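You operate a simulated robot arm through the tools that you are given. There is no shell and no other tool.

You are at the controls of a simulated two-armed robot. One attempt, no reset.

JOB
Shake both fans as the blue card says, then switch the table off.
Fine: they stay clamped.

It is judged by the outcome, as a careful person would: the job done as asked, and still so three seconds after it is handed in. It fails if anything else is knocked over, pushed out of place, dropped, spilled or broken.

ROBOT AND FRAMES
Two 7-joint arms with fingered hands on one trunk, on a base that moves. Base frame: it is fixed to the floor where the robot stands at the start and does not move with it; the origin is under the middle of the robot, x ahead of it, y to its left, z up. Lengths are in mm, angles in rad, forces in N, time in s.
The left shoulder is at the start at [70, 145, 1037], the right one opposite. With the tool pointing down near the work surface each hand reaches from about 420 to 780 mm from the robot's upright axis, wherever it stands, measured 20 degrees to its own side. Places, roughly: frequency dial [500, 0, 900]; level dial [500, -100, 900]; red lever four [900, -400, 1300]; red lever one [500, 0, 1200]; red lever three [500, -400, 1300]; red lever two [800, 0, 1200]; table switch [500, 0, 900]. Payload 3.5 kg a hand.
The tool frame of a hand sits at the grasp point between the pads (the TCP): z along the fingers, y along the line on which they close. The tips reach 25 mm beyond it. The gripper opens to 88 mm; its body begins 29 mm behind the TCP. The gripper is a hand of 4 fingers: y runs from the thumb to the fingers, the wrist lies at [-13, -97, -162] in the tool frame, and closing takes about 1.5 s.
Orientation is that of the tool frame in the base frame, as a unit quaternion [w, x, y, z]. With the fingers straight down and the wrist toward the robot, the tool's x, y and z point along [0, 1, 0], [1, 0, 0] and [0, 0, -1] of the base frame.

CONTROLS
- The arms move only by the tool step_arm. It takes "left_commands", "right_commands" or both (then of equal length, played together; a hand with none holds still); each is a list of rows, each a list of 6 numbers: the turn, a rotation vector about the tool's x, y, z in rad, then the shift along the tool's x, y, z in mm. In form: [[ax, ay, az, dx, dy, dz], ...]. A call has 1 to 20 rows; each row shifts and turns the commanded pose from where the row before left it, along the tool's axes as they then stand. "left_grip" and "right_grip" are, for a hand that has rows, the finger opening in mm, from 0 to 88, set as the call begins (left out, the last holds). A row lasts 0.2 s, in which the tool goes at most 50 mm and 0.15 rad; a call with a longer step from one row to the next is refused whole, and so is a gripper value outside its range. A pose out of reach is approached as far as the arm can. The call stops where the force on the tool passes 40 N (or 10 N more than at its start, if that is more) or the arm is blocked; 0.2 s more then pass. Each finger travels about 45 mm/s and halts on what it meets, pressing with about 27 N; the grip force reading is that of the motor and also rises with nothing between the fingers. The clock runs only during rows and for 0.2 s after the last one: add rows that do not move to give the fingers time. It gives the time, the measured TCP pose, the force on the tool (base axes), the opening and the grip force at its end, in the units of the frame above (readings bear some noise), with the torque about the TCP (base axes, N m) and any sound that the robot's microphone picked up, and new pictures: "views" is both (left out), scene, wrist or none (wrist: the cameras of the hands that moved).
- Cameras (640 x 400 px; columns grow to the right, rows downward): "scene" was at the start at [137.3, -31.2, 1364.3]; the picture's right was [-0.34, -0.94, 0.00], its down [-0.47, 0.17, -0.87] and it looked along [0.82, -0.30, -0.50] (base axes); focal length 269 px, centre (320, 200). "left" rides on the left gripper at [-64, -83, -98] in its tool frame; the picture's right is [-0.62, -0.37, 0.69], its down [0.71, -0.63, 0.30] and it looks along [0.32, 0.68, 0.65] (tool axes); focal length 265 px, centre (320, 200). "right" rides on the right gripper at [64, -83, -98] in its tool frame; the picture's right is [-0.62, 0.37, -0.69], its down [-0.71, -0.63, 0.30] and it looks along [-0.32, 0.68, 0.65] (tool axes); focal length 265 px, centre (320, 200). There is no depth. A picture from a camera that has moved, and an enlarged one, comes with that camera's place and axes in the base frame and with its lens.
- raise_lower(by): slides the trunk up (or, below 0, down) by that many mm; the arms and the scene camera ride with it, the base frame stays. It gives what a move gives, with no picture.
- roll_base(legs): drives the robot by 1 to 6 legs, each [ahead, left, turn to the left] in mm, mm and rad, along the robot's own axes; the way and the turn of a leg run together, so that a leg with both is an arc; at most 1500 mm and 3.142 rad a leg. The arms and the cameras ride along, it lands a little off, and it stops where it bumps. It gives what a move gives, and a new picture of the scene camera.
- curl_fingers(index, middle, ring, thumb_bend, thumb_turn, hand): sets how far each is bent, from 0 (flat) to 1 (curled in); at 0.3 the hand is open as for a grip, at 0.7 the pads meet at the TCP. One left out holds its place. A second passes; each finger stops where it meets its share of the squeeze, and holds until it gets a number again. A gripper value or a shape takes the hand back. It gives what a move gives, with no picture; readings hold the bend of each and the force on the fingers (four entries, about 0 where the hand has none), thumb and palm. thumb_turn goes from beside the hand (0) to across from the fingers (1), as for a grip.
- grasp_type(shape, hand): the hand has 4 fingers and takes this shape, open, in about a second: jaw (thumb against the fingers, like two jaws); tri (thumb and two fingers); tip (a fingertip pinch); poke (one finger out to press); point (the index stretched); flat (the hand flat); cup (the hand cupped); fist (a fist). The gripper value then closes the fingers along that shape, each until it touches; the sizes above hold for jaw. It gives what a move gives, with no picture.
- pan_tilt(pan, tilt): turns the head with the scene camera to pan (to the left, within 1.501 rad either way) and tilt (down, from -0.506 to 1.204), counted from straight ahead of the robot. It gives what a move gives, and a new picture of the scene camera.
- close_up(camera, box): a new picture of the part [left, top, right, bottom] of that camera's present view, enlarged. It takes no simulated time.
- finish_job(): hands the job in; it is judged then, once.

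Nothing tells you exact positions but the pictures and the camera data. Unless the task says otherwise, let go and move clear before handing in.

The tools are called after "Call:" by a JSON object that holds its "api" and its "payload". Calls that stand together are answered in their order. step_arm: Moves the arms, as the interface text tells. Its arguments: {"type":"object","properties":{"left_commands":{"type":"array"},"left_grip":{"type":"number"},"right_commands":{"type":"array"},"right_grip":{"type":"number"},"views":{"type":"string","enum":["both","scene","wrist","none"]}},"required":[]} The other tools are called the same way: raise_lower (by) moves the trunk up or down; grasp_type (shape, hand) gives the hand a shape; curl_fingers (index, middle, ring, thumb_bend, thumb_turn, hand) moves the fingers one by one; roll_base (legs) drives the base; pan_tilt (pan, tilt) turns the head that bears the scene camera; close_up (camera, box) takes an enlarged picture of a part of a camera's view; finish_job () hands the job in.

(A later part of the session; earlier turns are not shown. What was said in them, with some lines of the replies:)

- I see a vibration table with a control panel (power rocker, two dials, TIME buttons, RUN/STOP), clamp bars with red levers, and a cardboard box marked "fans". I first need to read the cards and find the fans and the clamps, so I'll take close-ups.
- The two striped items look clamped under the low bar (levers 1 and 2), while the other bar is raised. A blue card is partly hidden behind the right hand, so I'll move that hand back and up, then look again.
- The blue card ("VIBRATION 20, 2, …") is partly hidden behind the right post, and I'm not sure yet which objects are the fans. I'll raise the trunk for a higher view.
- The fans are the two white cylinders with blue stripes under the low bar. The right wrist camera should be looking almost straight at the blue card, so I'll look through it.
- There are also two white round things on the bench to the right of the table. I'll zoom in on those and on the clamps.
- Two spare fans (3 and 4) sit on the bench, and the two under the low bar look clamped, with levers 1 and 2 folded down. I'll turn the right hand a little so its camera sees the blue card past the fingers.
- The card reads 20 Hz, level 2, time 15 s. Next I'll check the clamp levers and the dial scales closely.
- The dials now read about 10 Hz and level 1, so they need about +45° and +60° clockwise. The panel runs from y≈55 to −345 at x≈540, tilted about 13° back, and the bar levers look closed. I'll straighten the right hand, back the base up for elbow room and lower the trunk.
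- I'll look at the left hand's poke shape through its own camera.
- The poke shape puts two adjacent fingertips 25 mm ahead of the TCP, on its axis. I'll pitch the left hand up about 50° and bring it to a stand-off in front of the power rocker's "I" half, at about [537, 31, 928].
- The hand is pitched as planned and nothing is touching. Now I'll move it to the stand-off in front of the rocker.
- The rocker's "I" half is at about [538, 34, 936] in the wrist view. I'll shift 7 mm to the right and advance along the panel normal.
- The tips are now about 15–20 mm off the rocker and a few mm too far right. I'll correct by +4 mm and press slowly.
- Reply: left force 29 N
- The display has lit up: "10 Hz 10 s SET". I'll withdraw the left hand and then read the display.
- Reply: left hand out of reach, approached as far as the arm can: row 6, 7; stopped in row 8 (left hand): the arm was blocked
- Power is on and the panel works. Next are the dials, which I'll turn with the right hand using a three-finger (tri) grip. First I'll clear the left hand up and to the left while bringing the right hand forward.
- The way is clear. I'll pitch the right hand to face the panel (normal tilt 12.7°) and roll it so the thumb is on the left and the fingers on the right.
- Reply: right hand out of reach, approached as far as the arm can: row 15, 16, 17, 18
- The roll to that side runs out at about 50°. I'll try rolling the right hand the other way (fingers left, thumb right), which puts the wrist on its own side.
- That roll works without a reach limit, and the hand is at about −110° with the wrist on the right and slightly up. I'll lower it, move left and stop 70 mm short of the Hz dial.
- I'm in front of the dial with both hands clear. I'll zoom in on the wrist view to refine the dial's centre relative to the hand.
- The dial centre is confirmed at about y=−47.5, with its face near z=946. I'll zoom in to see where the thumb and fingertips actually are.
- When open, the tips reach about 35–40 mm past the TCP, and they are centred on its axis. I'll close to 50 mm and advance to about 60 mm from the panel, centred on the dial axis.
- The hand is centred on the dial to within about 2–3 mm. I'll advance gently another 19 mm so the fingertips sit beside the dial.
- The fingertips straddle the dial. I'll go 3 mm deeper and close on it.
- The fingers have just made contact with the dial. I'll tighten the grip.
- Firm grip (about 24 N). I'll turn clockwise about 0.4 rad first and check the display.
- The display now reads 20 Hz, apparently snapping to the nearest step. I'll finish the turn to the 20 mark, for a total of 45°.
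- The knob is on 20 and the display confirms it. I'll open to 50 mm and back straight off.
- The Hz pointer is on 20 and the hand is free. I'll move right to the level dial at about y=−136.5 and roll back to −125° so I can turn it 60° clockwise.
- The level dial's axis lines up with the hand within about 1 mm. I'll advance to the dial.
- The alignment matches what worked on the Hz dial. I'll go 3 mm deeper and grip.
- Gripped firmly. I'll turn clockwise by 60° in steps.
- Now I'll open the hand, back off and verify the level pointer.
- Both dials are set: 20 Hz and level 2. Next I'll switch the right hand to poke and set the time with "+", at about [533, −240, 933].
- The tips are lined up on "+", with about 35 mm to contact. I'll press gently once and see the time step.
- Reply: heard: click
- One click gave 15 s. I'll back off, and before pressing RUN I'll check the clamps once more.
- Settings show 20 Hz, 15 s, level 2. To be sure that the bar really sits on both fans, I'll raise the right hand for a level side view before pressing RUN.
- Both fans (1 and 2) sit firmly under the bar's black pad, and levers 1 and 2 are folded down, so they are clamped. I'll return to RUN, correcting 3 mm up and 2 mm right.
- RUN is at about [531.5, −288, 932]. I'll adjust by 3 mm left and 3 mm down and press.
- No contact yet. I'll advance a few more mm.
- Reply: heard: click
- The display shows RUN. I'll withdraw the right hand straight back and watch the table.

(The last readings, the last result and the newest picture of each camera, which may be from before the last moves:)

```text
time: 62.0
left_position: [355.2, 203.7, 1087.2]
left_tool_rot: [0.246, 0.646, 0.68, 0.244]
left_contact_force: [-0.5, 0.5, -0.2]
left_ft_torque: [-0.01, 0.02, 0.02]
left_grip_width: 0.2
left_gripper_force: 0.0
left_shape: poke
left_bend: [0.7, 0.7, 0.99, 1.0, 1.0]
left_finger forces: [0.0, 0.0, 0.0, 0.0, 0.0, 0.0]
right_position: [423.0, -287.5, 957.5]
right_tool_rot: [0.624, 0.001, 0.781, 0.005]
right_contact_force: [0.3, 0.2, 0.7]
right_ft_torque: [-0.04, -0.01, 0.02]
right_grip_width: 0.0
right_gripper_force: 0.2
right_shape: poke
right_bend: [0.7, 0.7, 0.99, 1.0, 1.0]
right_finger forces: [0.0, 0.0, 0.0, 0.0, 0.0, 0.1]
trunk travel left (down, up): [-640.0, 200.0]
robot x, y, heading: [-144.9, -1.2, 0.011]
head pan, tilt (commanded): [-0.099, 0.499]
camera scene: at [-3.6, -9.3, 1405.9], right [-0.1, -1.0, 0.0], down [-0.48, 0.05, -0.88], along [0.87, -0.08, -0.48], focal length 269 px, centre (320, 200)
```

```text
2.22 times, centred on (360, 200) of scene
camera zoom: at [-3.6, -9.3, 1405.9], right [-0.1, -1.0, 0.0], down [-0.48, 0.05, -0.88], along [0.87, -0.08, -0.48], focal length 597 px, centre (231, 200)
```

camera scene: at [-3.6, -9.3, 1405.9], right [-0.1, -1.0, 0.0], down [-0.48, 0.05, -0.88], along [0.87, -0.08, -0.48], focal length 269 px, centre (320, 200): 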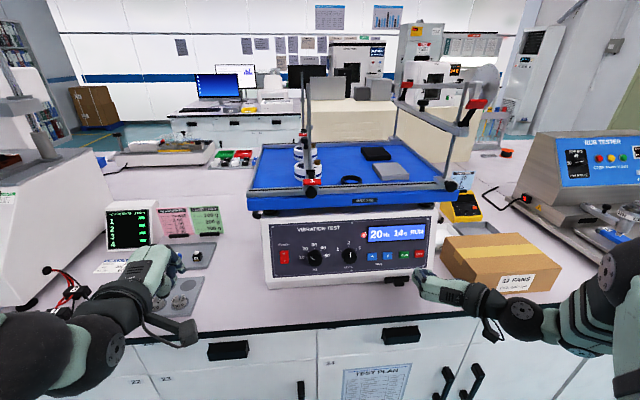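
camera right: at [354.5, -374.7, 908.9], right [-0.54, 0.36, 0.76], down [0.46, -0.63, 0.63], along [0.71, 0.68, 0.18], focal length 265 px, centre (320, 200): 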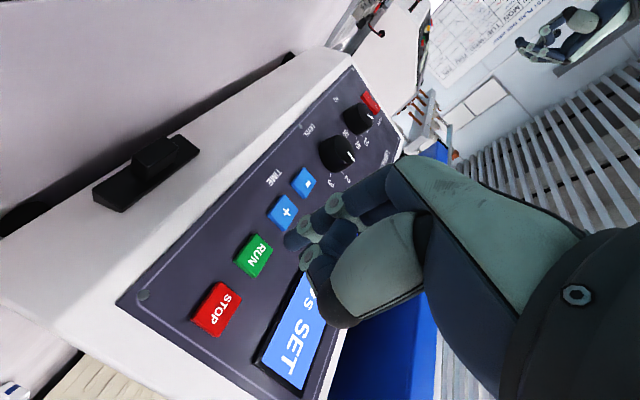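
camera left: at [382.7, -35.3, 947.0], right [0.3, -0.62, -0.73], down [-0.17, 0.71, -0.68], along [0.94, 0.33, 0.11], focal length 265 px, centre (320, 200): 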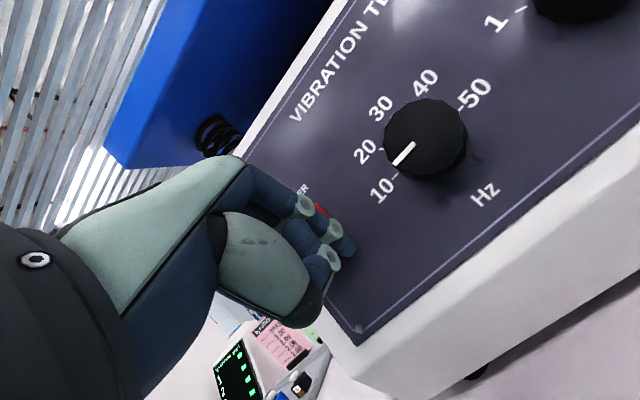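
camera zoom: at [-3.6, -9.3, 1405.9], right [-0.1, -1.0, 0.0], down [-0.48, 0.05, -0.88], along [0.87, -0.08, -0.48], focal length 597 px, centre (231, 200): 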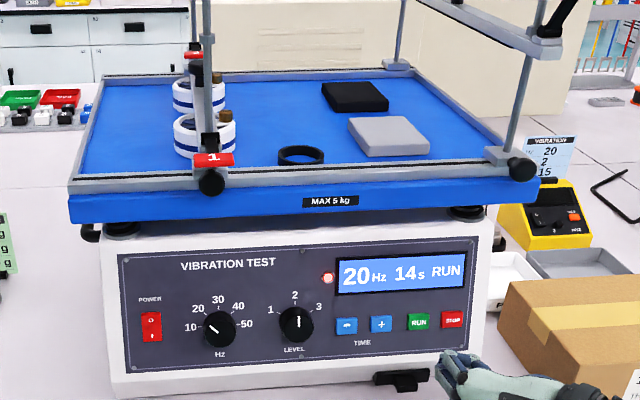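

It's running with 14 s left, and the loose items haven't moved. Meanwhile I'll bring the left hand to a stand-off in front of the rocker's "O" half without touching anything.

Call:
{"api": "step_arm", "payload": {"left_commands": [[-0.0825, 0, 0, 0, 0, 0], [-0.0825, 0, 0, 0, 0, 0], [0, 0, 0, -35.4, -4.3, 28.6], [0, 0, 0, -35.4, -4.3, 28.6], [0, 0, 0, -35.4, -4.3, 28.6], [0, 0, 0, -35.4, -4.3, 28.6], [0, 0, 0, -35.4, -4.3, 28.6], [0, 0, 0, 0, 0, 0], [0, 0, 0, 0, 0, 0]], "views": "both"}}

Call:
{"api": "close_up", "payload": {"camera": "scene", "box": [260, 110, 460, 290]}}

Call:
{"api": "close_up", "payload": {"camera": "left", "box": [220, 140, 460, 340]}}

```text
time: 64.0
left_position: [464.6, 46.1, 987.1]
left_tool_rot: [0.303, 0.607, 0.674, 0.293]
left_contact_force: [-0.8, -0.3, 0.5]
left_ft_torque: [0.01, 0.02, 0.01]
left_grip_width: 0.0
left_gripper_force: 0.1
left_shape: poke
left_bend: [0.7, 0.7, 0.99, 1.0, 1.0]
left_finger forces: [0.1, 0.0, 0.0, 0.1, 0.0, 0.1]
right_position: [423.0, -286.8, 956.5]
right_tool_rot: [0.625, 0.001, 0.781, 0.005]
right_contact_force: [-0.6, -0.9, -0.4]
right_ft_torque: [-0.04, 0.01, 0.01]
right_grip_width: 0.0
right_gripper_force: 0.0
right_shape: poke
right_bend: [0.7, 0.7, 0.99, 1.0, 1.0]
right_finger forces: [0.0, 0.0, 0.0, 0.0, 0.1, 0.0]
trunk travel left (down, up): [-640.0, 200.0]
robot x, y, heading: [-149.0, 1.8, 0.002]
head pan, tilt (commanded): [-0.099, 0.499]
camera scene: at [-4.3, -9.1, 1406.0], right [-0.1, -1.0, 0.0], down [-0.48, 0.05, -0.88], along [0.87, -0.08, -0.48], focal length 269 px, centre (320, 200)
camera left: at [340.5, -26.4, 990.6], right [0.34, -0.63, -0.7], down [-0.23, 0.66, -0.71], along [0.91, 0.4, 0.08], focal length 265 px, centre (320, 200)
```

scene: 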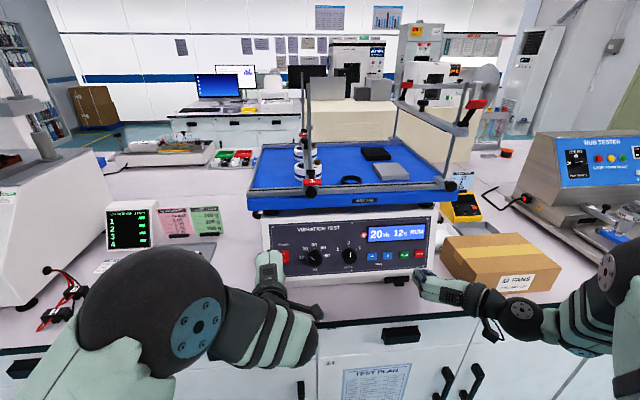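
left: 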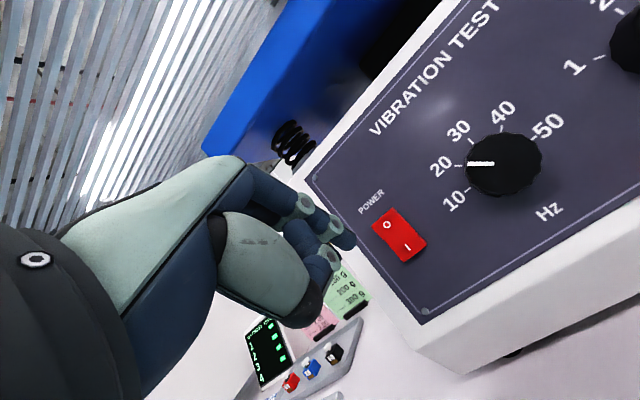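

```text
2.22 times, centred on (360, 200) of scene
camera zoom: at [-4.3, -9.1, 1406.0], right [-0.1, -1.0, 0.0], down [-0.48, 0.05, -0.88], along [0.87, -0.08, -0.48], focal length 597 px, centre (231, 200)
```

zoom: 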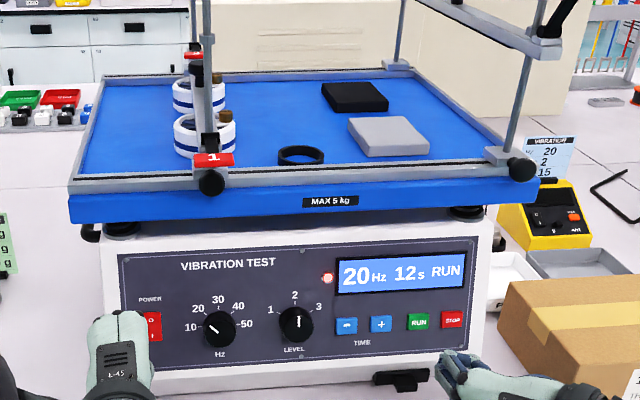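

```text
2.00 times, centred on (340, 240) of left
camera zoom: at [340.5, -26.4, 990.6], right [0.34, -0.63, -0.7], down [-0.23, 0.66, -0.71], along [0.91, 0.4, 0.08], focal length 531 px, centre (280, 120)
```

zoom: 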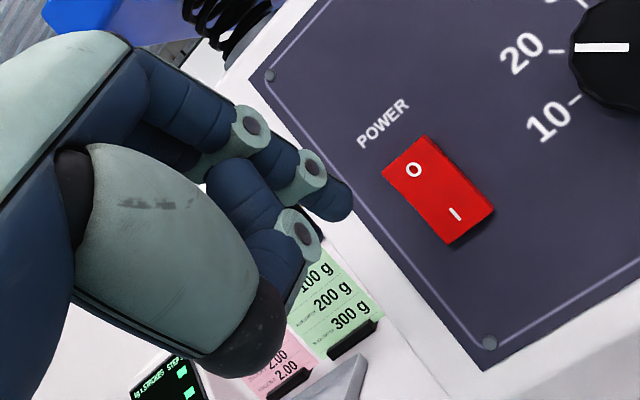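

12 s remain. I'll hold still and wait, watching the countdown.

Call:
{"api": "step_arm", "payload": {"right_commands": [[0, 0, 0, 0, 0, 0], [0, 0, 0, 0, 0, 0], [0, 0, 0, 0, 0, 0], [0, 0, 0, 0, 0, 0], [0, 0, 0, 0, 0, 0], [0, 0, 0, 0, 0, 0], [0, 0, 0, 0, 0, 0], [0, 0, 0, 0, 0, 0], [0, 0, 0, 0, 0, 0], [0, 0, 0, 0, 0, 0], [0, 0, 0, 0, 0, 0], [0, 0, 0, 0, 0, 0], [0, 0, 0, 0, 0, 0], [0, 0, 0, 0, 0, 0], [0, 0, 0, 0, 0, 0], [0, 0, 0, 0, 0, 0], [0, 0, 0, 0, 0, 0], [0, 0, 0, 0, 0, 0], [0, 0, 0, 0, 0, 0], [0, 0, 0, 0, 0, 0]], "views": "none"}}

Call:
{"api": "close_up", "payload": {"camera": "scene", "box": [260, 110, 460, 290]}}

```text
time: 68.2
left_position: [462.8, 45.0, 984.1]
left_tool_rot: [0.301, 0.609, 0.673, 0.293]
left_contact_force: [0.3, -0.1, 0.9]
left_ft_torque: [0.0, 0.01, 0.01]
left_grip_width: 0.0
left_gripper_force: 0.1
left_shape: poke
left_bend: [0.7, 0.7, 0.99, 1.0, 1.0]
left_finger forces: [0.0, 0.0, 0.0, 0.0, 0.1, 0.1]
right_position: [423.1, -286.7, 955.6]
right_tool_rot: [0.625, 0.001, 0.78, 0.004]
right_contact_force: [-0.2, 1.3, -0.4]
right_ft_torque: [0.04, 0.01, 0.0]
right_grip_width: 0.0
right_gripper_force: 0.1
right_shape: poke
right_bend: [0.7, 0.7, 0.99, 1.0, 1.0]
right_finger forces: [0.0, 0.1, 0.0, 0.0, 0.0, 0.0]
trunk travel left (down, up): [-640.0, 200.0]
robot x, y, heading: [-150.3, -2.1, -0.001]
head pan, tilt (commanded): [-0.099, 0.499]
```

```text
2.22 times, centred on (360, 200) of scene
camera zoom: at [-4.6, -9.3, 1406.0], right [-0.1, -1.0, 0.0], down [-0.48, 0.05, -0.88], along [0.87, -0.08, -0.48], focal length 597 px, centre (231, 200)
```

zoom: 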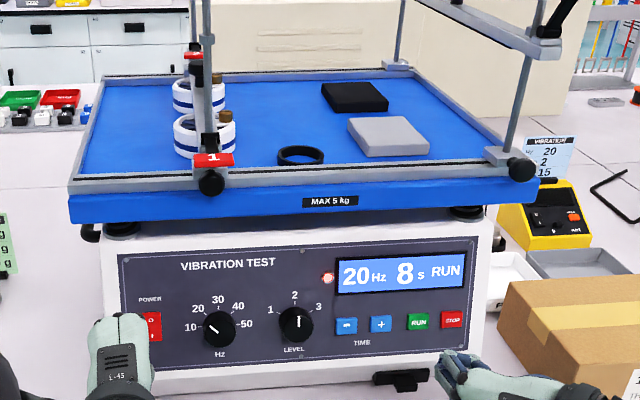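

8 s remain. I'll keep waiting.

Call:
{"api": "step_arm", "payload": {"right_commands": [[0, 0, 0, 0, 0, 0], [0, 0, 0, 0, 0, 0], [0, 0, 0, 0, 0, 0], [0, 0, 0, 0, 0, 0], [0, 0, 0, 0, 0, 0], [0, 0, 0, 0, 0, 0], [0, 0, 0, 0, 0, 0], [0, 0, 0, 0, 0, 0], [0, 0, 0, 0, 0, 0], [0, 0, 0, 0, 0, 0], [0, 0, 0, 0, 0, 0], [0, 0, 0, 0, 0, 0], [0, 0, 0, 0, 0, 0], [0, 0, 0, 0, 0, 0], [0, 0, 0, 0, 0, 0], [0, 0, 0, 0, 0, 0], [0, 0, 0, 0, 0, 0], [0, 0, 0, 0, 0, 0], [0, 0, 0, 0, 0, 0], [0, 0, 0, 0, 0, 0]], "views": "none"}}

Call:
{"api": "step_arm", "payload": {"right_commands": [[0, 0, 0, 0, 0, 0], [0, 0, 0, 0, 0, 0], [0, 0, 0, 0, 0, 0], [0, 0, 0, 0, 0, 0], [0, 0, 0, 0, 0, 0], [0, 0, 0, 0, 0, 0], [0, 0, 0, 0, 0, 0], [0, 0, 0, 0, 0, 0], [0, 0, 0, 0, 0, 0], [0, 0, 0, 0, 0, 0], [0, 0, 0, 0, 0, 0], [0, 0, 0, 0, 0, 0], [0, 0, 0, 0, 0, 0], [0, 0, 0, 0, 0, 0], [0, 0, 0, 0, 0, 0], [0, 0, 0, 0, 0, 0], [0, 0, 0, 0, 0, 0], [0, 0, 0, 0, 0, 0], [0, 0, 0, 0, 0, 0], [0, 0, 0, 0, 0, 0]], "views": "none"}}

Call:
{"api": "close_up", "payload": {"camera": "scene", "box": [260, 110, 460, 290]}}

```text
time: 72.4
left_position: [463.7, 45.9, 985.2]
left_tool_rot: [0.301, 0.609, 0.673, 0.292]
left_contact_force: [-0.5, 0.7, 0.1]
left_ft_torque: [-0.01, -0.01, 0.03]
left_grip_width: 0.0
left_gripper_force: 0.2
left_shape: poke
left_bend: [0.7, 0.7, 0.99, 1.0, 1.0]
left_finger forces: [0.0, 0.0, 0.0, 0.0, 0.0, 0.1]
right_position: [422.0, -287.3, 956.8]
right_tool_rot: [0.625, 0.001, 0.781, 0.004]
right_contact_force: [-0.2, -0.9, 0.0]
right_ft_torque: [0.01, 0.01, 0.02]
right_grip_width: 0.0
right_gripper_force: 0.0
right_shape: poke
right_bend: [0.7, 0.7, 0.99, 1.0, 1.0]
right_finger forces: [0.0, 0.1, 0.0, 0.0, 0.0, 0.0]
trunk travel left (down, up): [-640.0, 200.0]
robot x, y, heading: [-147.2, -1.3, 0.001]
head pan, tilt (commanded): [-0.099, 0.499]
```

```text
time: 76.6
left_position: [461.7, 45.1, 984.1]
left_tool_rot: [0.301, 0.609, 0.673, 0.293]
left_contact_force: [-0.7, -0.1, -0.9]
left_ft_torque: [0.03, 0.03, 0.01]
left_grip_width: 0.0
left_gripper_force: 0.1
left_shape: poke
left_bend: [0.7, 0.7, 0.99, 1.0, 1.0]
left_finger forces: [0.0, 0.1, 0.1, 0.1, 0.0, 0.0]
right_position: [422.2, -287.0, 956.9]
right_tool_rot: [0.624, 0.0, 0.781, 0.004]
right_contact_force: [0.3, 1.0, 0.4]
right_ft_torque: [0.01, -0.02, -0.01]
right_grip_width: 0.1
right_gripper_force: 0.1
right_shape: poke
right_bend: [0.7, 0.7, 0.99, 1.0, 1.0]
right_finger forces: [0.1, 0.0, 0.1, 0.0, 0.0, 0.0]
trunk travel left (down, up): [-640.0, 200.0]
robot x, y, heading: [-152.2, -0.3, 0.002]
head pan, tilt (commanded): [-0.099, 0.499]
```

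```text
2.22 times, centred on (360, 200) of scene
camera zoom: at [-4.6, -9.3, 1406.0], right [-0.1, -1.0, 0.0], down [-0.48, 0.05, -0.88], along [0.87, -0.08, -0.48], focal length 597 px, centre (231, 200)
```

zoom: 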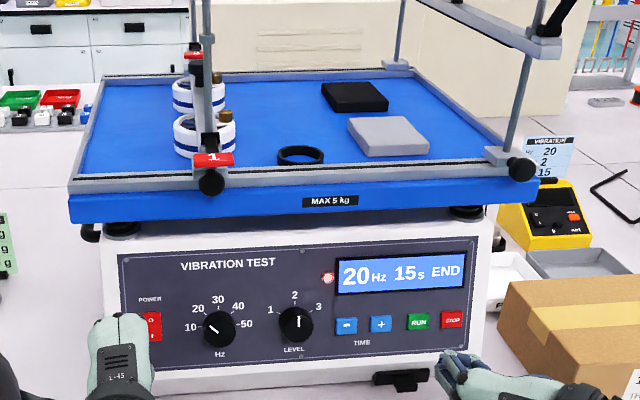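

The run is complete ("END", 15 s) and the items are in place. Now I'll advance the left hand toward the "O" half of the rocker.

Call:
{"api": "step_arm", "payload": {"left_commands": [[0, 0, 0, 0, 4.6, 8.9], [0, 0, 0, 0, 4.6, 8.9], [0, 0, 0, 0, 4.6, 8.9], [0, 0, 0, 0, 0, 0], [0, 0, 0, 0, 0, 0]], "views": "wrist"}}

Call:
{"api": "close_up", "payload": {"camera": "left", "box": [220, 140, 460, 340]}}

```text
time: 77.8
left_position: [489.2, 39.2, 976.4]
left_tool_rot: [0.299, 0.618, 0.663, 0.299]
left_contact_force: [-0.3, 0.0, -0.2]
left_ft_torque: [0.01, -0.02, 0.03]
left_grip_width: 0.0
left_gripper_force: 0.1
left_shape: poke
left_bend: [0.7, 0.7, 0.99, 1.0, 1.0]
left_finger forces: [0.0, 0.1, 0.1, 0.1, 0.0, 0.0]
right_position: [423.5, -287.3, 957.3]
right_tool_rot: [0.624, 0.001, 0.782, 0.004]
right_contact_force: [0.7, -0.2, -0.7]
right_ft_torque: [0.0, 0.04, -0.01]
right_grip_width: 0.0
right_gripper_force: 0.0
right_shape: poke
right_bend: [0.7, 0.7, 0.99, 1.0, 1.0]
right_finger forces: [0.1, 0.0, 0.1, 0.0, 0.1, 0.0]
trunk travel left (down, up): [-640.0, 200.0]
robot x, y, heading: [-146.0, -1.3, 0.007]
head pan, tilt (commanded): [-0.099, 0.499]
camera left: at [363.9, -30.0, 978.4], right [0.33, -0.62, -0.71], down [-0.21, 0.69, -0.7], along [0.92, 0.38, 0.09], focal length 265 px, centre (320, 200)
```

left: 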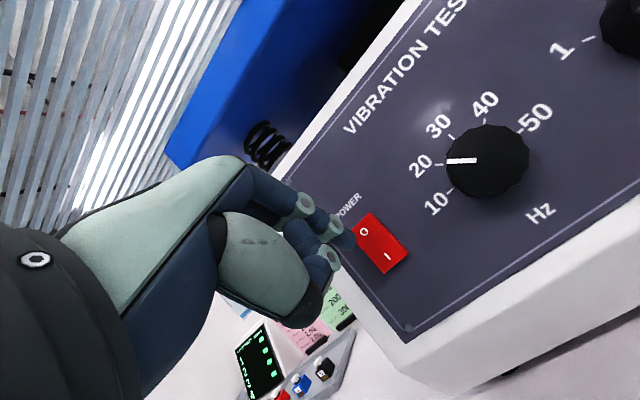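

```text
2.00 times, centred on (340, 240) of left
camera zoom: at [363.9, -30.0, 978.4], right [0.33, -0.62, -0.71], down [-0.21, 0.69, -0.7], along [0.92, 0.38, 0.09], focal length 531 px, centre (280, 120)
```

zoom: 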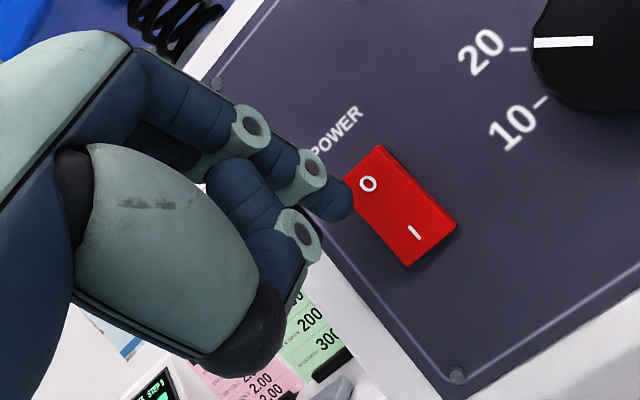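

The tip is about 27 mm from the rocker's "O" half and lines up well. I'll raise it 3 mm and advance 20 mm.

Call:
{"api": "step_arm", "payload": {"left_commands": [[0, 0, 0, -2, 2.3, -1.9], [0, 0, 0, 0, 4.6, 8.9], [0, 0, 0, 0, 4.1, 8.0], [0, 0, 0, 0, 0, 0]], "views": "wrist"}}

Call:
{"api": "close_up", "payload": {"camera": "left", "box": [220, 140, 460, 340]}}

Call:
{"api": "close_up", "payload": {"camera": "scene", "box": [255, 220, 355, 300]}}

```text
time: 78.8
left_position: [504.9, 31.7, 975.4]
left_tool_rot: [0.298, 0.624, 0.657, 0.3]
left_contact_force: [-0.2, 0.9, 0.9]
left_ft_torque: [-0.02, 0.01, -0.01]
left_grip_width: 0.0
left_gripper_force: 0.0
left_shape: poke
left_bend: [0.7, 0.7, 0.99, 1.0, 1.0]
left_finger forces: [0.0, 0.0, 0.0, 0.0, 0.1, 0.0]
right_position: [423.5, -287.8, 957.2]
right_tool_rot: [0.625, 0.001, 0.781, 0.003]
right_contact_force: [-0.2, -0.4, 1.1]
right_ft_torque: [0.01, 0.02, 0.0]
right_grip_width: 0.1
right_gripper_force: 0.0
right_shape: poke
right_bend: [0.7, 0.7, 0.99, 1.0, 1.0]
right_finger forces: [0.0, 0.0, 0.0, 0.0, 0.1, 0.0]
trunk travel left (down, up): [-640.0, 200.0]
robot x, y, heading: [-145.4, -0.1, 0.005]
head pan, tilt (commanded): [-0.099, 0.499]
camera left: at [379.4, -36.0, 975.7], right [0.32, -0.62, -0.72], down [-0.2, 0.69, -0.69], along [0.93, 0.37, 0.1], focal length 265 px, centre (320, 200)
```

left: 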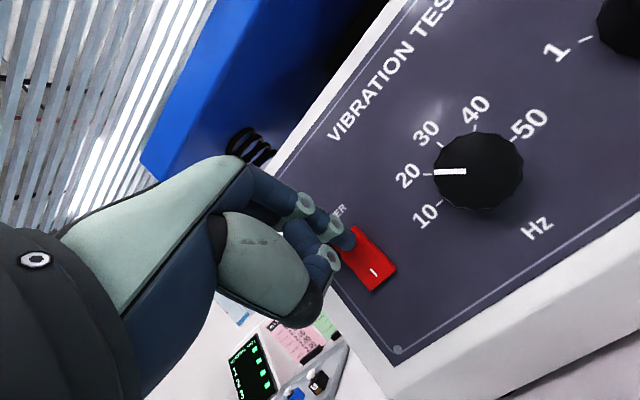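

```text
2.00 times, centred on (340, 240) of left
camera zoom: at [379.4, -36.0, 975.7], right [0.32, -0.62, -0.72], down [-0.2, 0.69, -0.69], along [0.93, 0.37, 0.1], focal length 531 px, centre (280, 120)
```

zoom: 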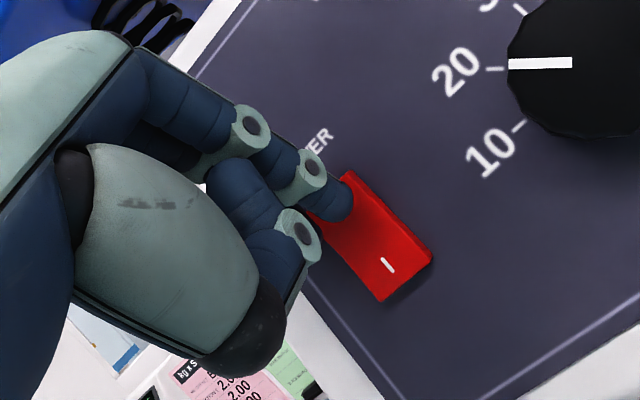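

```text
5.00 times, centred on (305, 260) of scene
camera zoom: at [-5.0, -9.3, 1406.1], right [-0.1, -1.0, 0.0], down [-0.48, 0.05, -0.88], along [0.87, -0.08, -0.48], focal length 1344 px, centre (395, -100)
```

zoom: 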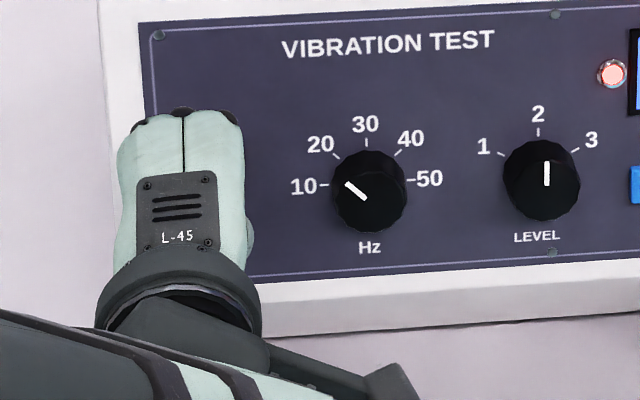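

The tip is centred on the "O" half, about 10 mm away. I'll press slowly.

Call:
{"api": "step_arm", "payload": {"left_commands": [[0, 0, 0, 0, 1.85, 3.55], [0, 0, 0, 0, 1.85, 3.55], [0, 0, 0, 0, 1.4, 2.65], [0, 0, 0, 0, 1.4, 2.65], [0, 0, 0, 0, 0, 0]], "views": "scene"}}

Call:
{"api": "close_up", "payload": {"camera": "left", "box": [220, 140, 460, 340]}}

```text
time: 80.0
left_position: [515.2, 31.4, 973.6]
left_tool_rot: [0.3, 0.623, 0.657, 0.301]
left_contact_force: [-18.0, -2.0, 6.2]
left_ft_torque: [-0.07, 0.15, -0.08]
left_grip_width: 0.1
left_gripper_force: 0.1
left_shape: poke
left_bend: [0.7, 0.7, 0.99, 1.0, 1.0]
left_finger forces: [17.8, 0.6, 0.0, 0.0, 0.0, 0.0]
right_position: [418.4, -287.1, 959.4]
right_tool_rot: [0.627, 0.002, 0.779, 0.005]
right_contact_force: [0.1, 0.1, 0.1]
right_ft_torque: [0.02, -0.03, 0.02]
right_grip_width: 0.0
right_gripper_force: 0.1
right_shape: poke
right_bend: [0.7, 0.7, 0.99, 1.0, 1.0]
right_finger forces: [0.1, 0.0, 0.1, 0.0, 0.0, 0.1]
trunk travel left (down, up): [-640.0, 200.0]
robot x, y, heading: [-147.5, -3.7, 0.003]
head pan, tilt (commanded): [-0.099, 0.499]
camera scene: at [-10.7, -9.8, 1406.7], right [-0.1, -1.0, 0.0], down [-0.47, 0.05, -0.88], along [0.88, -0.08, -0.47], focal length 269 px, centre (320, 200)
```

scene: 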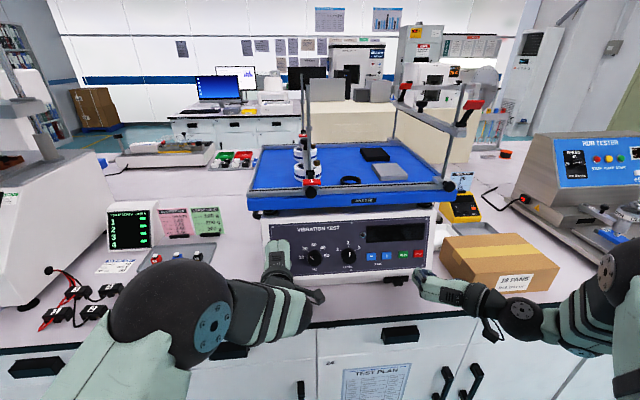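

```text
2.00 times, centred on (340, 240) of left
camera zoom: at [389.4, -36.0, 974.9], right [0.32, -0.62, -0.71], down [-0.2, 0.69, -0.69], along [0.93, 0.37, 0.1], focal length 531 px, centre (280, 120)
```

zoom: 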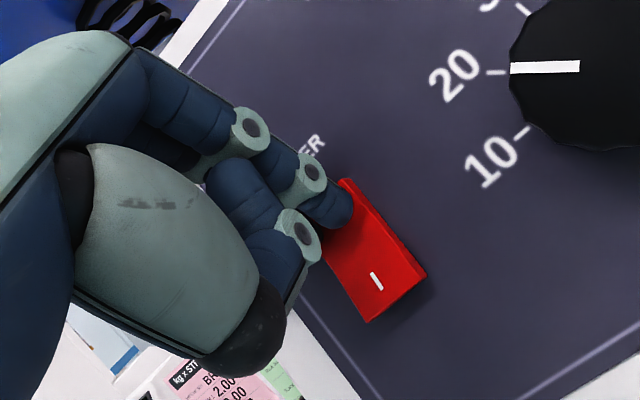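

The display is dark, so the table is off. I'll back both hands clear.

Call:
{"api": "step_arm", "payload": {"left_commands": [[0, 0, 0, 0, -4.6, -8.9], [0, 0, 0, 0, -9.2, -17.8], [0, 0, 0, 0, -13.8, -26.7], [0, 0, 0, 20, 10, -25], [0, 0, 0, 25, 20, -25], [0, 0, 0, 25, 20, -25], [0, 0, 0, 25, 20, -25], [0, 0, 0, 0, 0, 0]], "right_commands": [[0, 0, 0, 0, 0, -15], [0, 0, 0, -30, -10, -15], [0, 0, 0, -30, -10, -10], [0, 0, 0, -30, -10, -10], [0, 0, 0, -30, 0, 0], [0, 0, 0, 0, 0, 0], [0, 0, 0, 0, 0, 0], [0, 0, 0, 0, 0, 0]], "views": "scene"}}

Call:
{"api": "close_up", "payload": {"camera": "scene", "box": [255, 110, 455, 290]}}

Call:
{"api": "close_up", "payload": {"camera": "scene", "box": [260, 210, 360, 290]}}

```text
time: 81.8
left_position: [424.4, 121.3, 1101.4]
left_tool_rot: [0.298, 0.624, 0.657, 0.3]
left_contact_force: [0.2, 0.3, 0.0]
left_ft_torque: [-0.02, -0.04, 0.01]
left_grip_width: 0.0
left_gripper_force: 0.0
left_shape: poke
left_bend: [0.7, 0.7, 0.99, 1.0, 1.0]
left_finger forces: [0.1, 0.1, 0.0, 0.1, 0.1, 0.0]
right_position: [402.6, -318.4, 1081.2]
right_tool_rot: [0.624, 0.001, 0.781, 0.004]
right_contact_force: [0.0, -0.6, -0.1]
right_ft_torque: [-0.01, 0.03, 0.01]
right_grip_width: 0.2
right_gripper_force: 0.0
right_shape: poke
right_bend: [0.7, 0.7, 0.99, 1.0, 1.0]
right_finger forces: [0.0, 0.0, 0.0, 0.0, 0.0, 0.1]
trunk travel left (down, up): [-640.0, 200.0]
robot x, y, heading: [-148.4, 0.5, 0.003]
head pan, tilt (commanded): [-0.099, 0.499]
camera scene: at [-3.7, -9.9, 1405.9], right [-0.1, -1.0, 0.0], down [-0.48, 0.05, -0.88], along [0.87, -0.08, -0.48], focal length 269 px, centre (320, 200)
```

scene: 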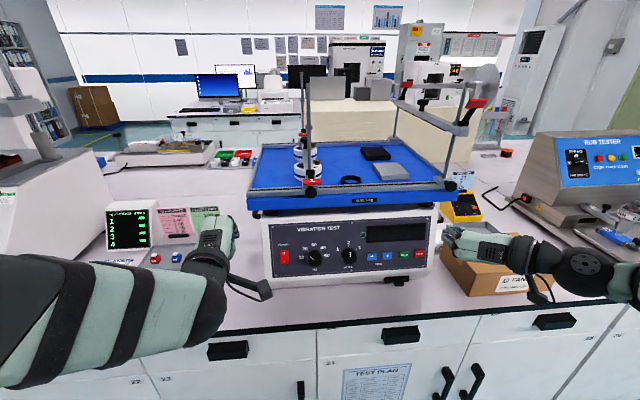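

```text
2.22 times, centred on (355, 200) of scene
camera zoom: at [-3.7, -9.9, 1405.9], right [-0.1, -1.0, 0.0], down [-0.48, 0.05, -0.88], along [0.87, -0.08, -0.48], focal length 597 px, centre (242, 200)
```

zoom: 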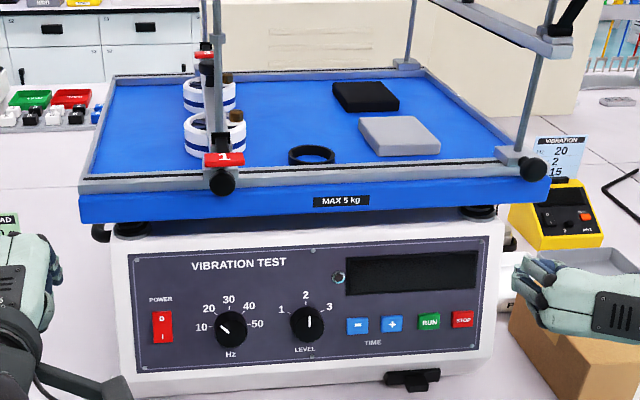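

```text
5.00 times, centred on (310, 250) of scene
camera zoom: at [-3.7, -9.9, 1405.9], right [-0.1, -1.0, 0.0], down [-0.48, 0.05, -0.88], along [0.87, -0.08, -0.48], focal length 1344 px, centre (370, -50)
```

zoom: 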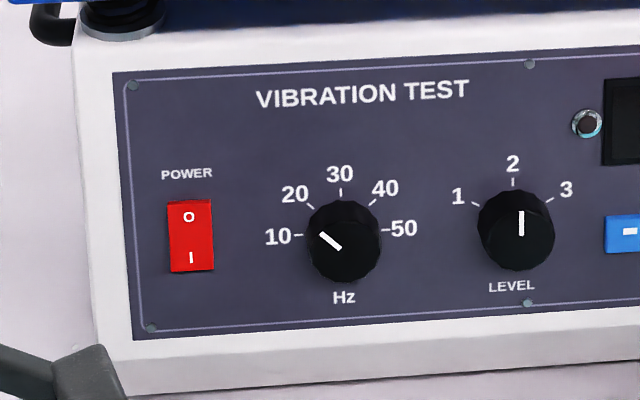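

The table is off (dark display, lamp out). The run finished at 20 Hz, level 2, 15 s, both fans are still clamped, nothing else has moved, and both hands are clear. I'll hand in the job.

Call:
{"api": "finish_job", "payload": {}}

```text
The job is handed in.
```

Both fans were shaken as the blue card says: 20 Hz, level 2, 15 s. The display counted down to END, and then I switched the table off at the power rocker.

- **Fans:** I took "both fans" to mean fans 1 and 2, already clamped on the table, and they're still clamped. Fans 3 and 4 beside the table were left alone.
- **Other items:** In the last camera views, the loose pieces on the table and the things on the bench were where they started.
- **Dials:** They are still set to 20 Hz and level 2.

The job is handed in, with both hands clear of the panel.
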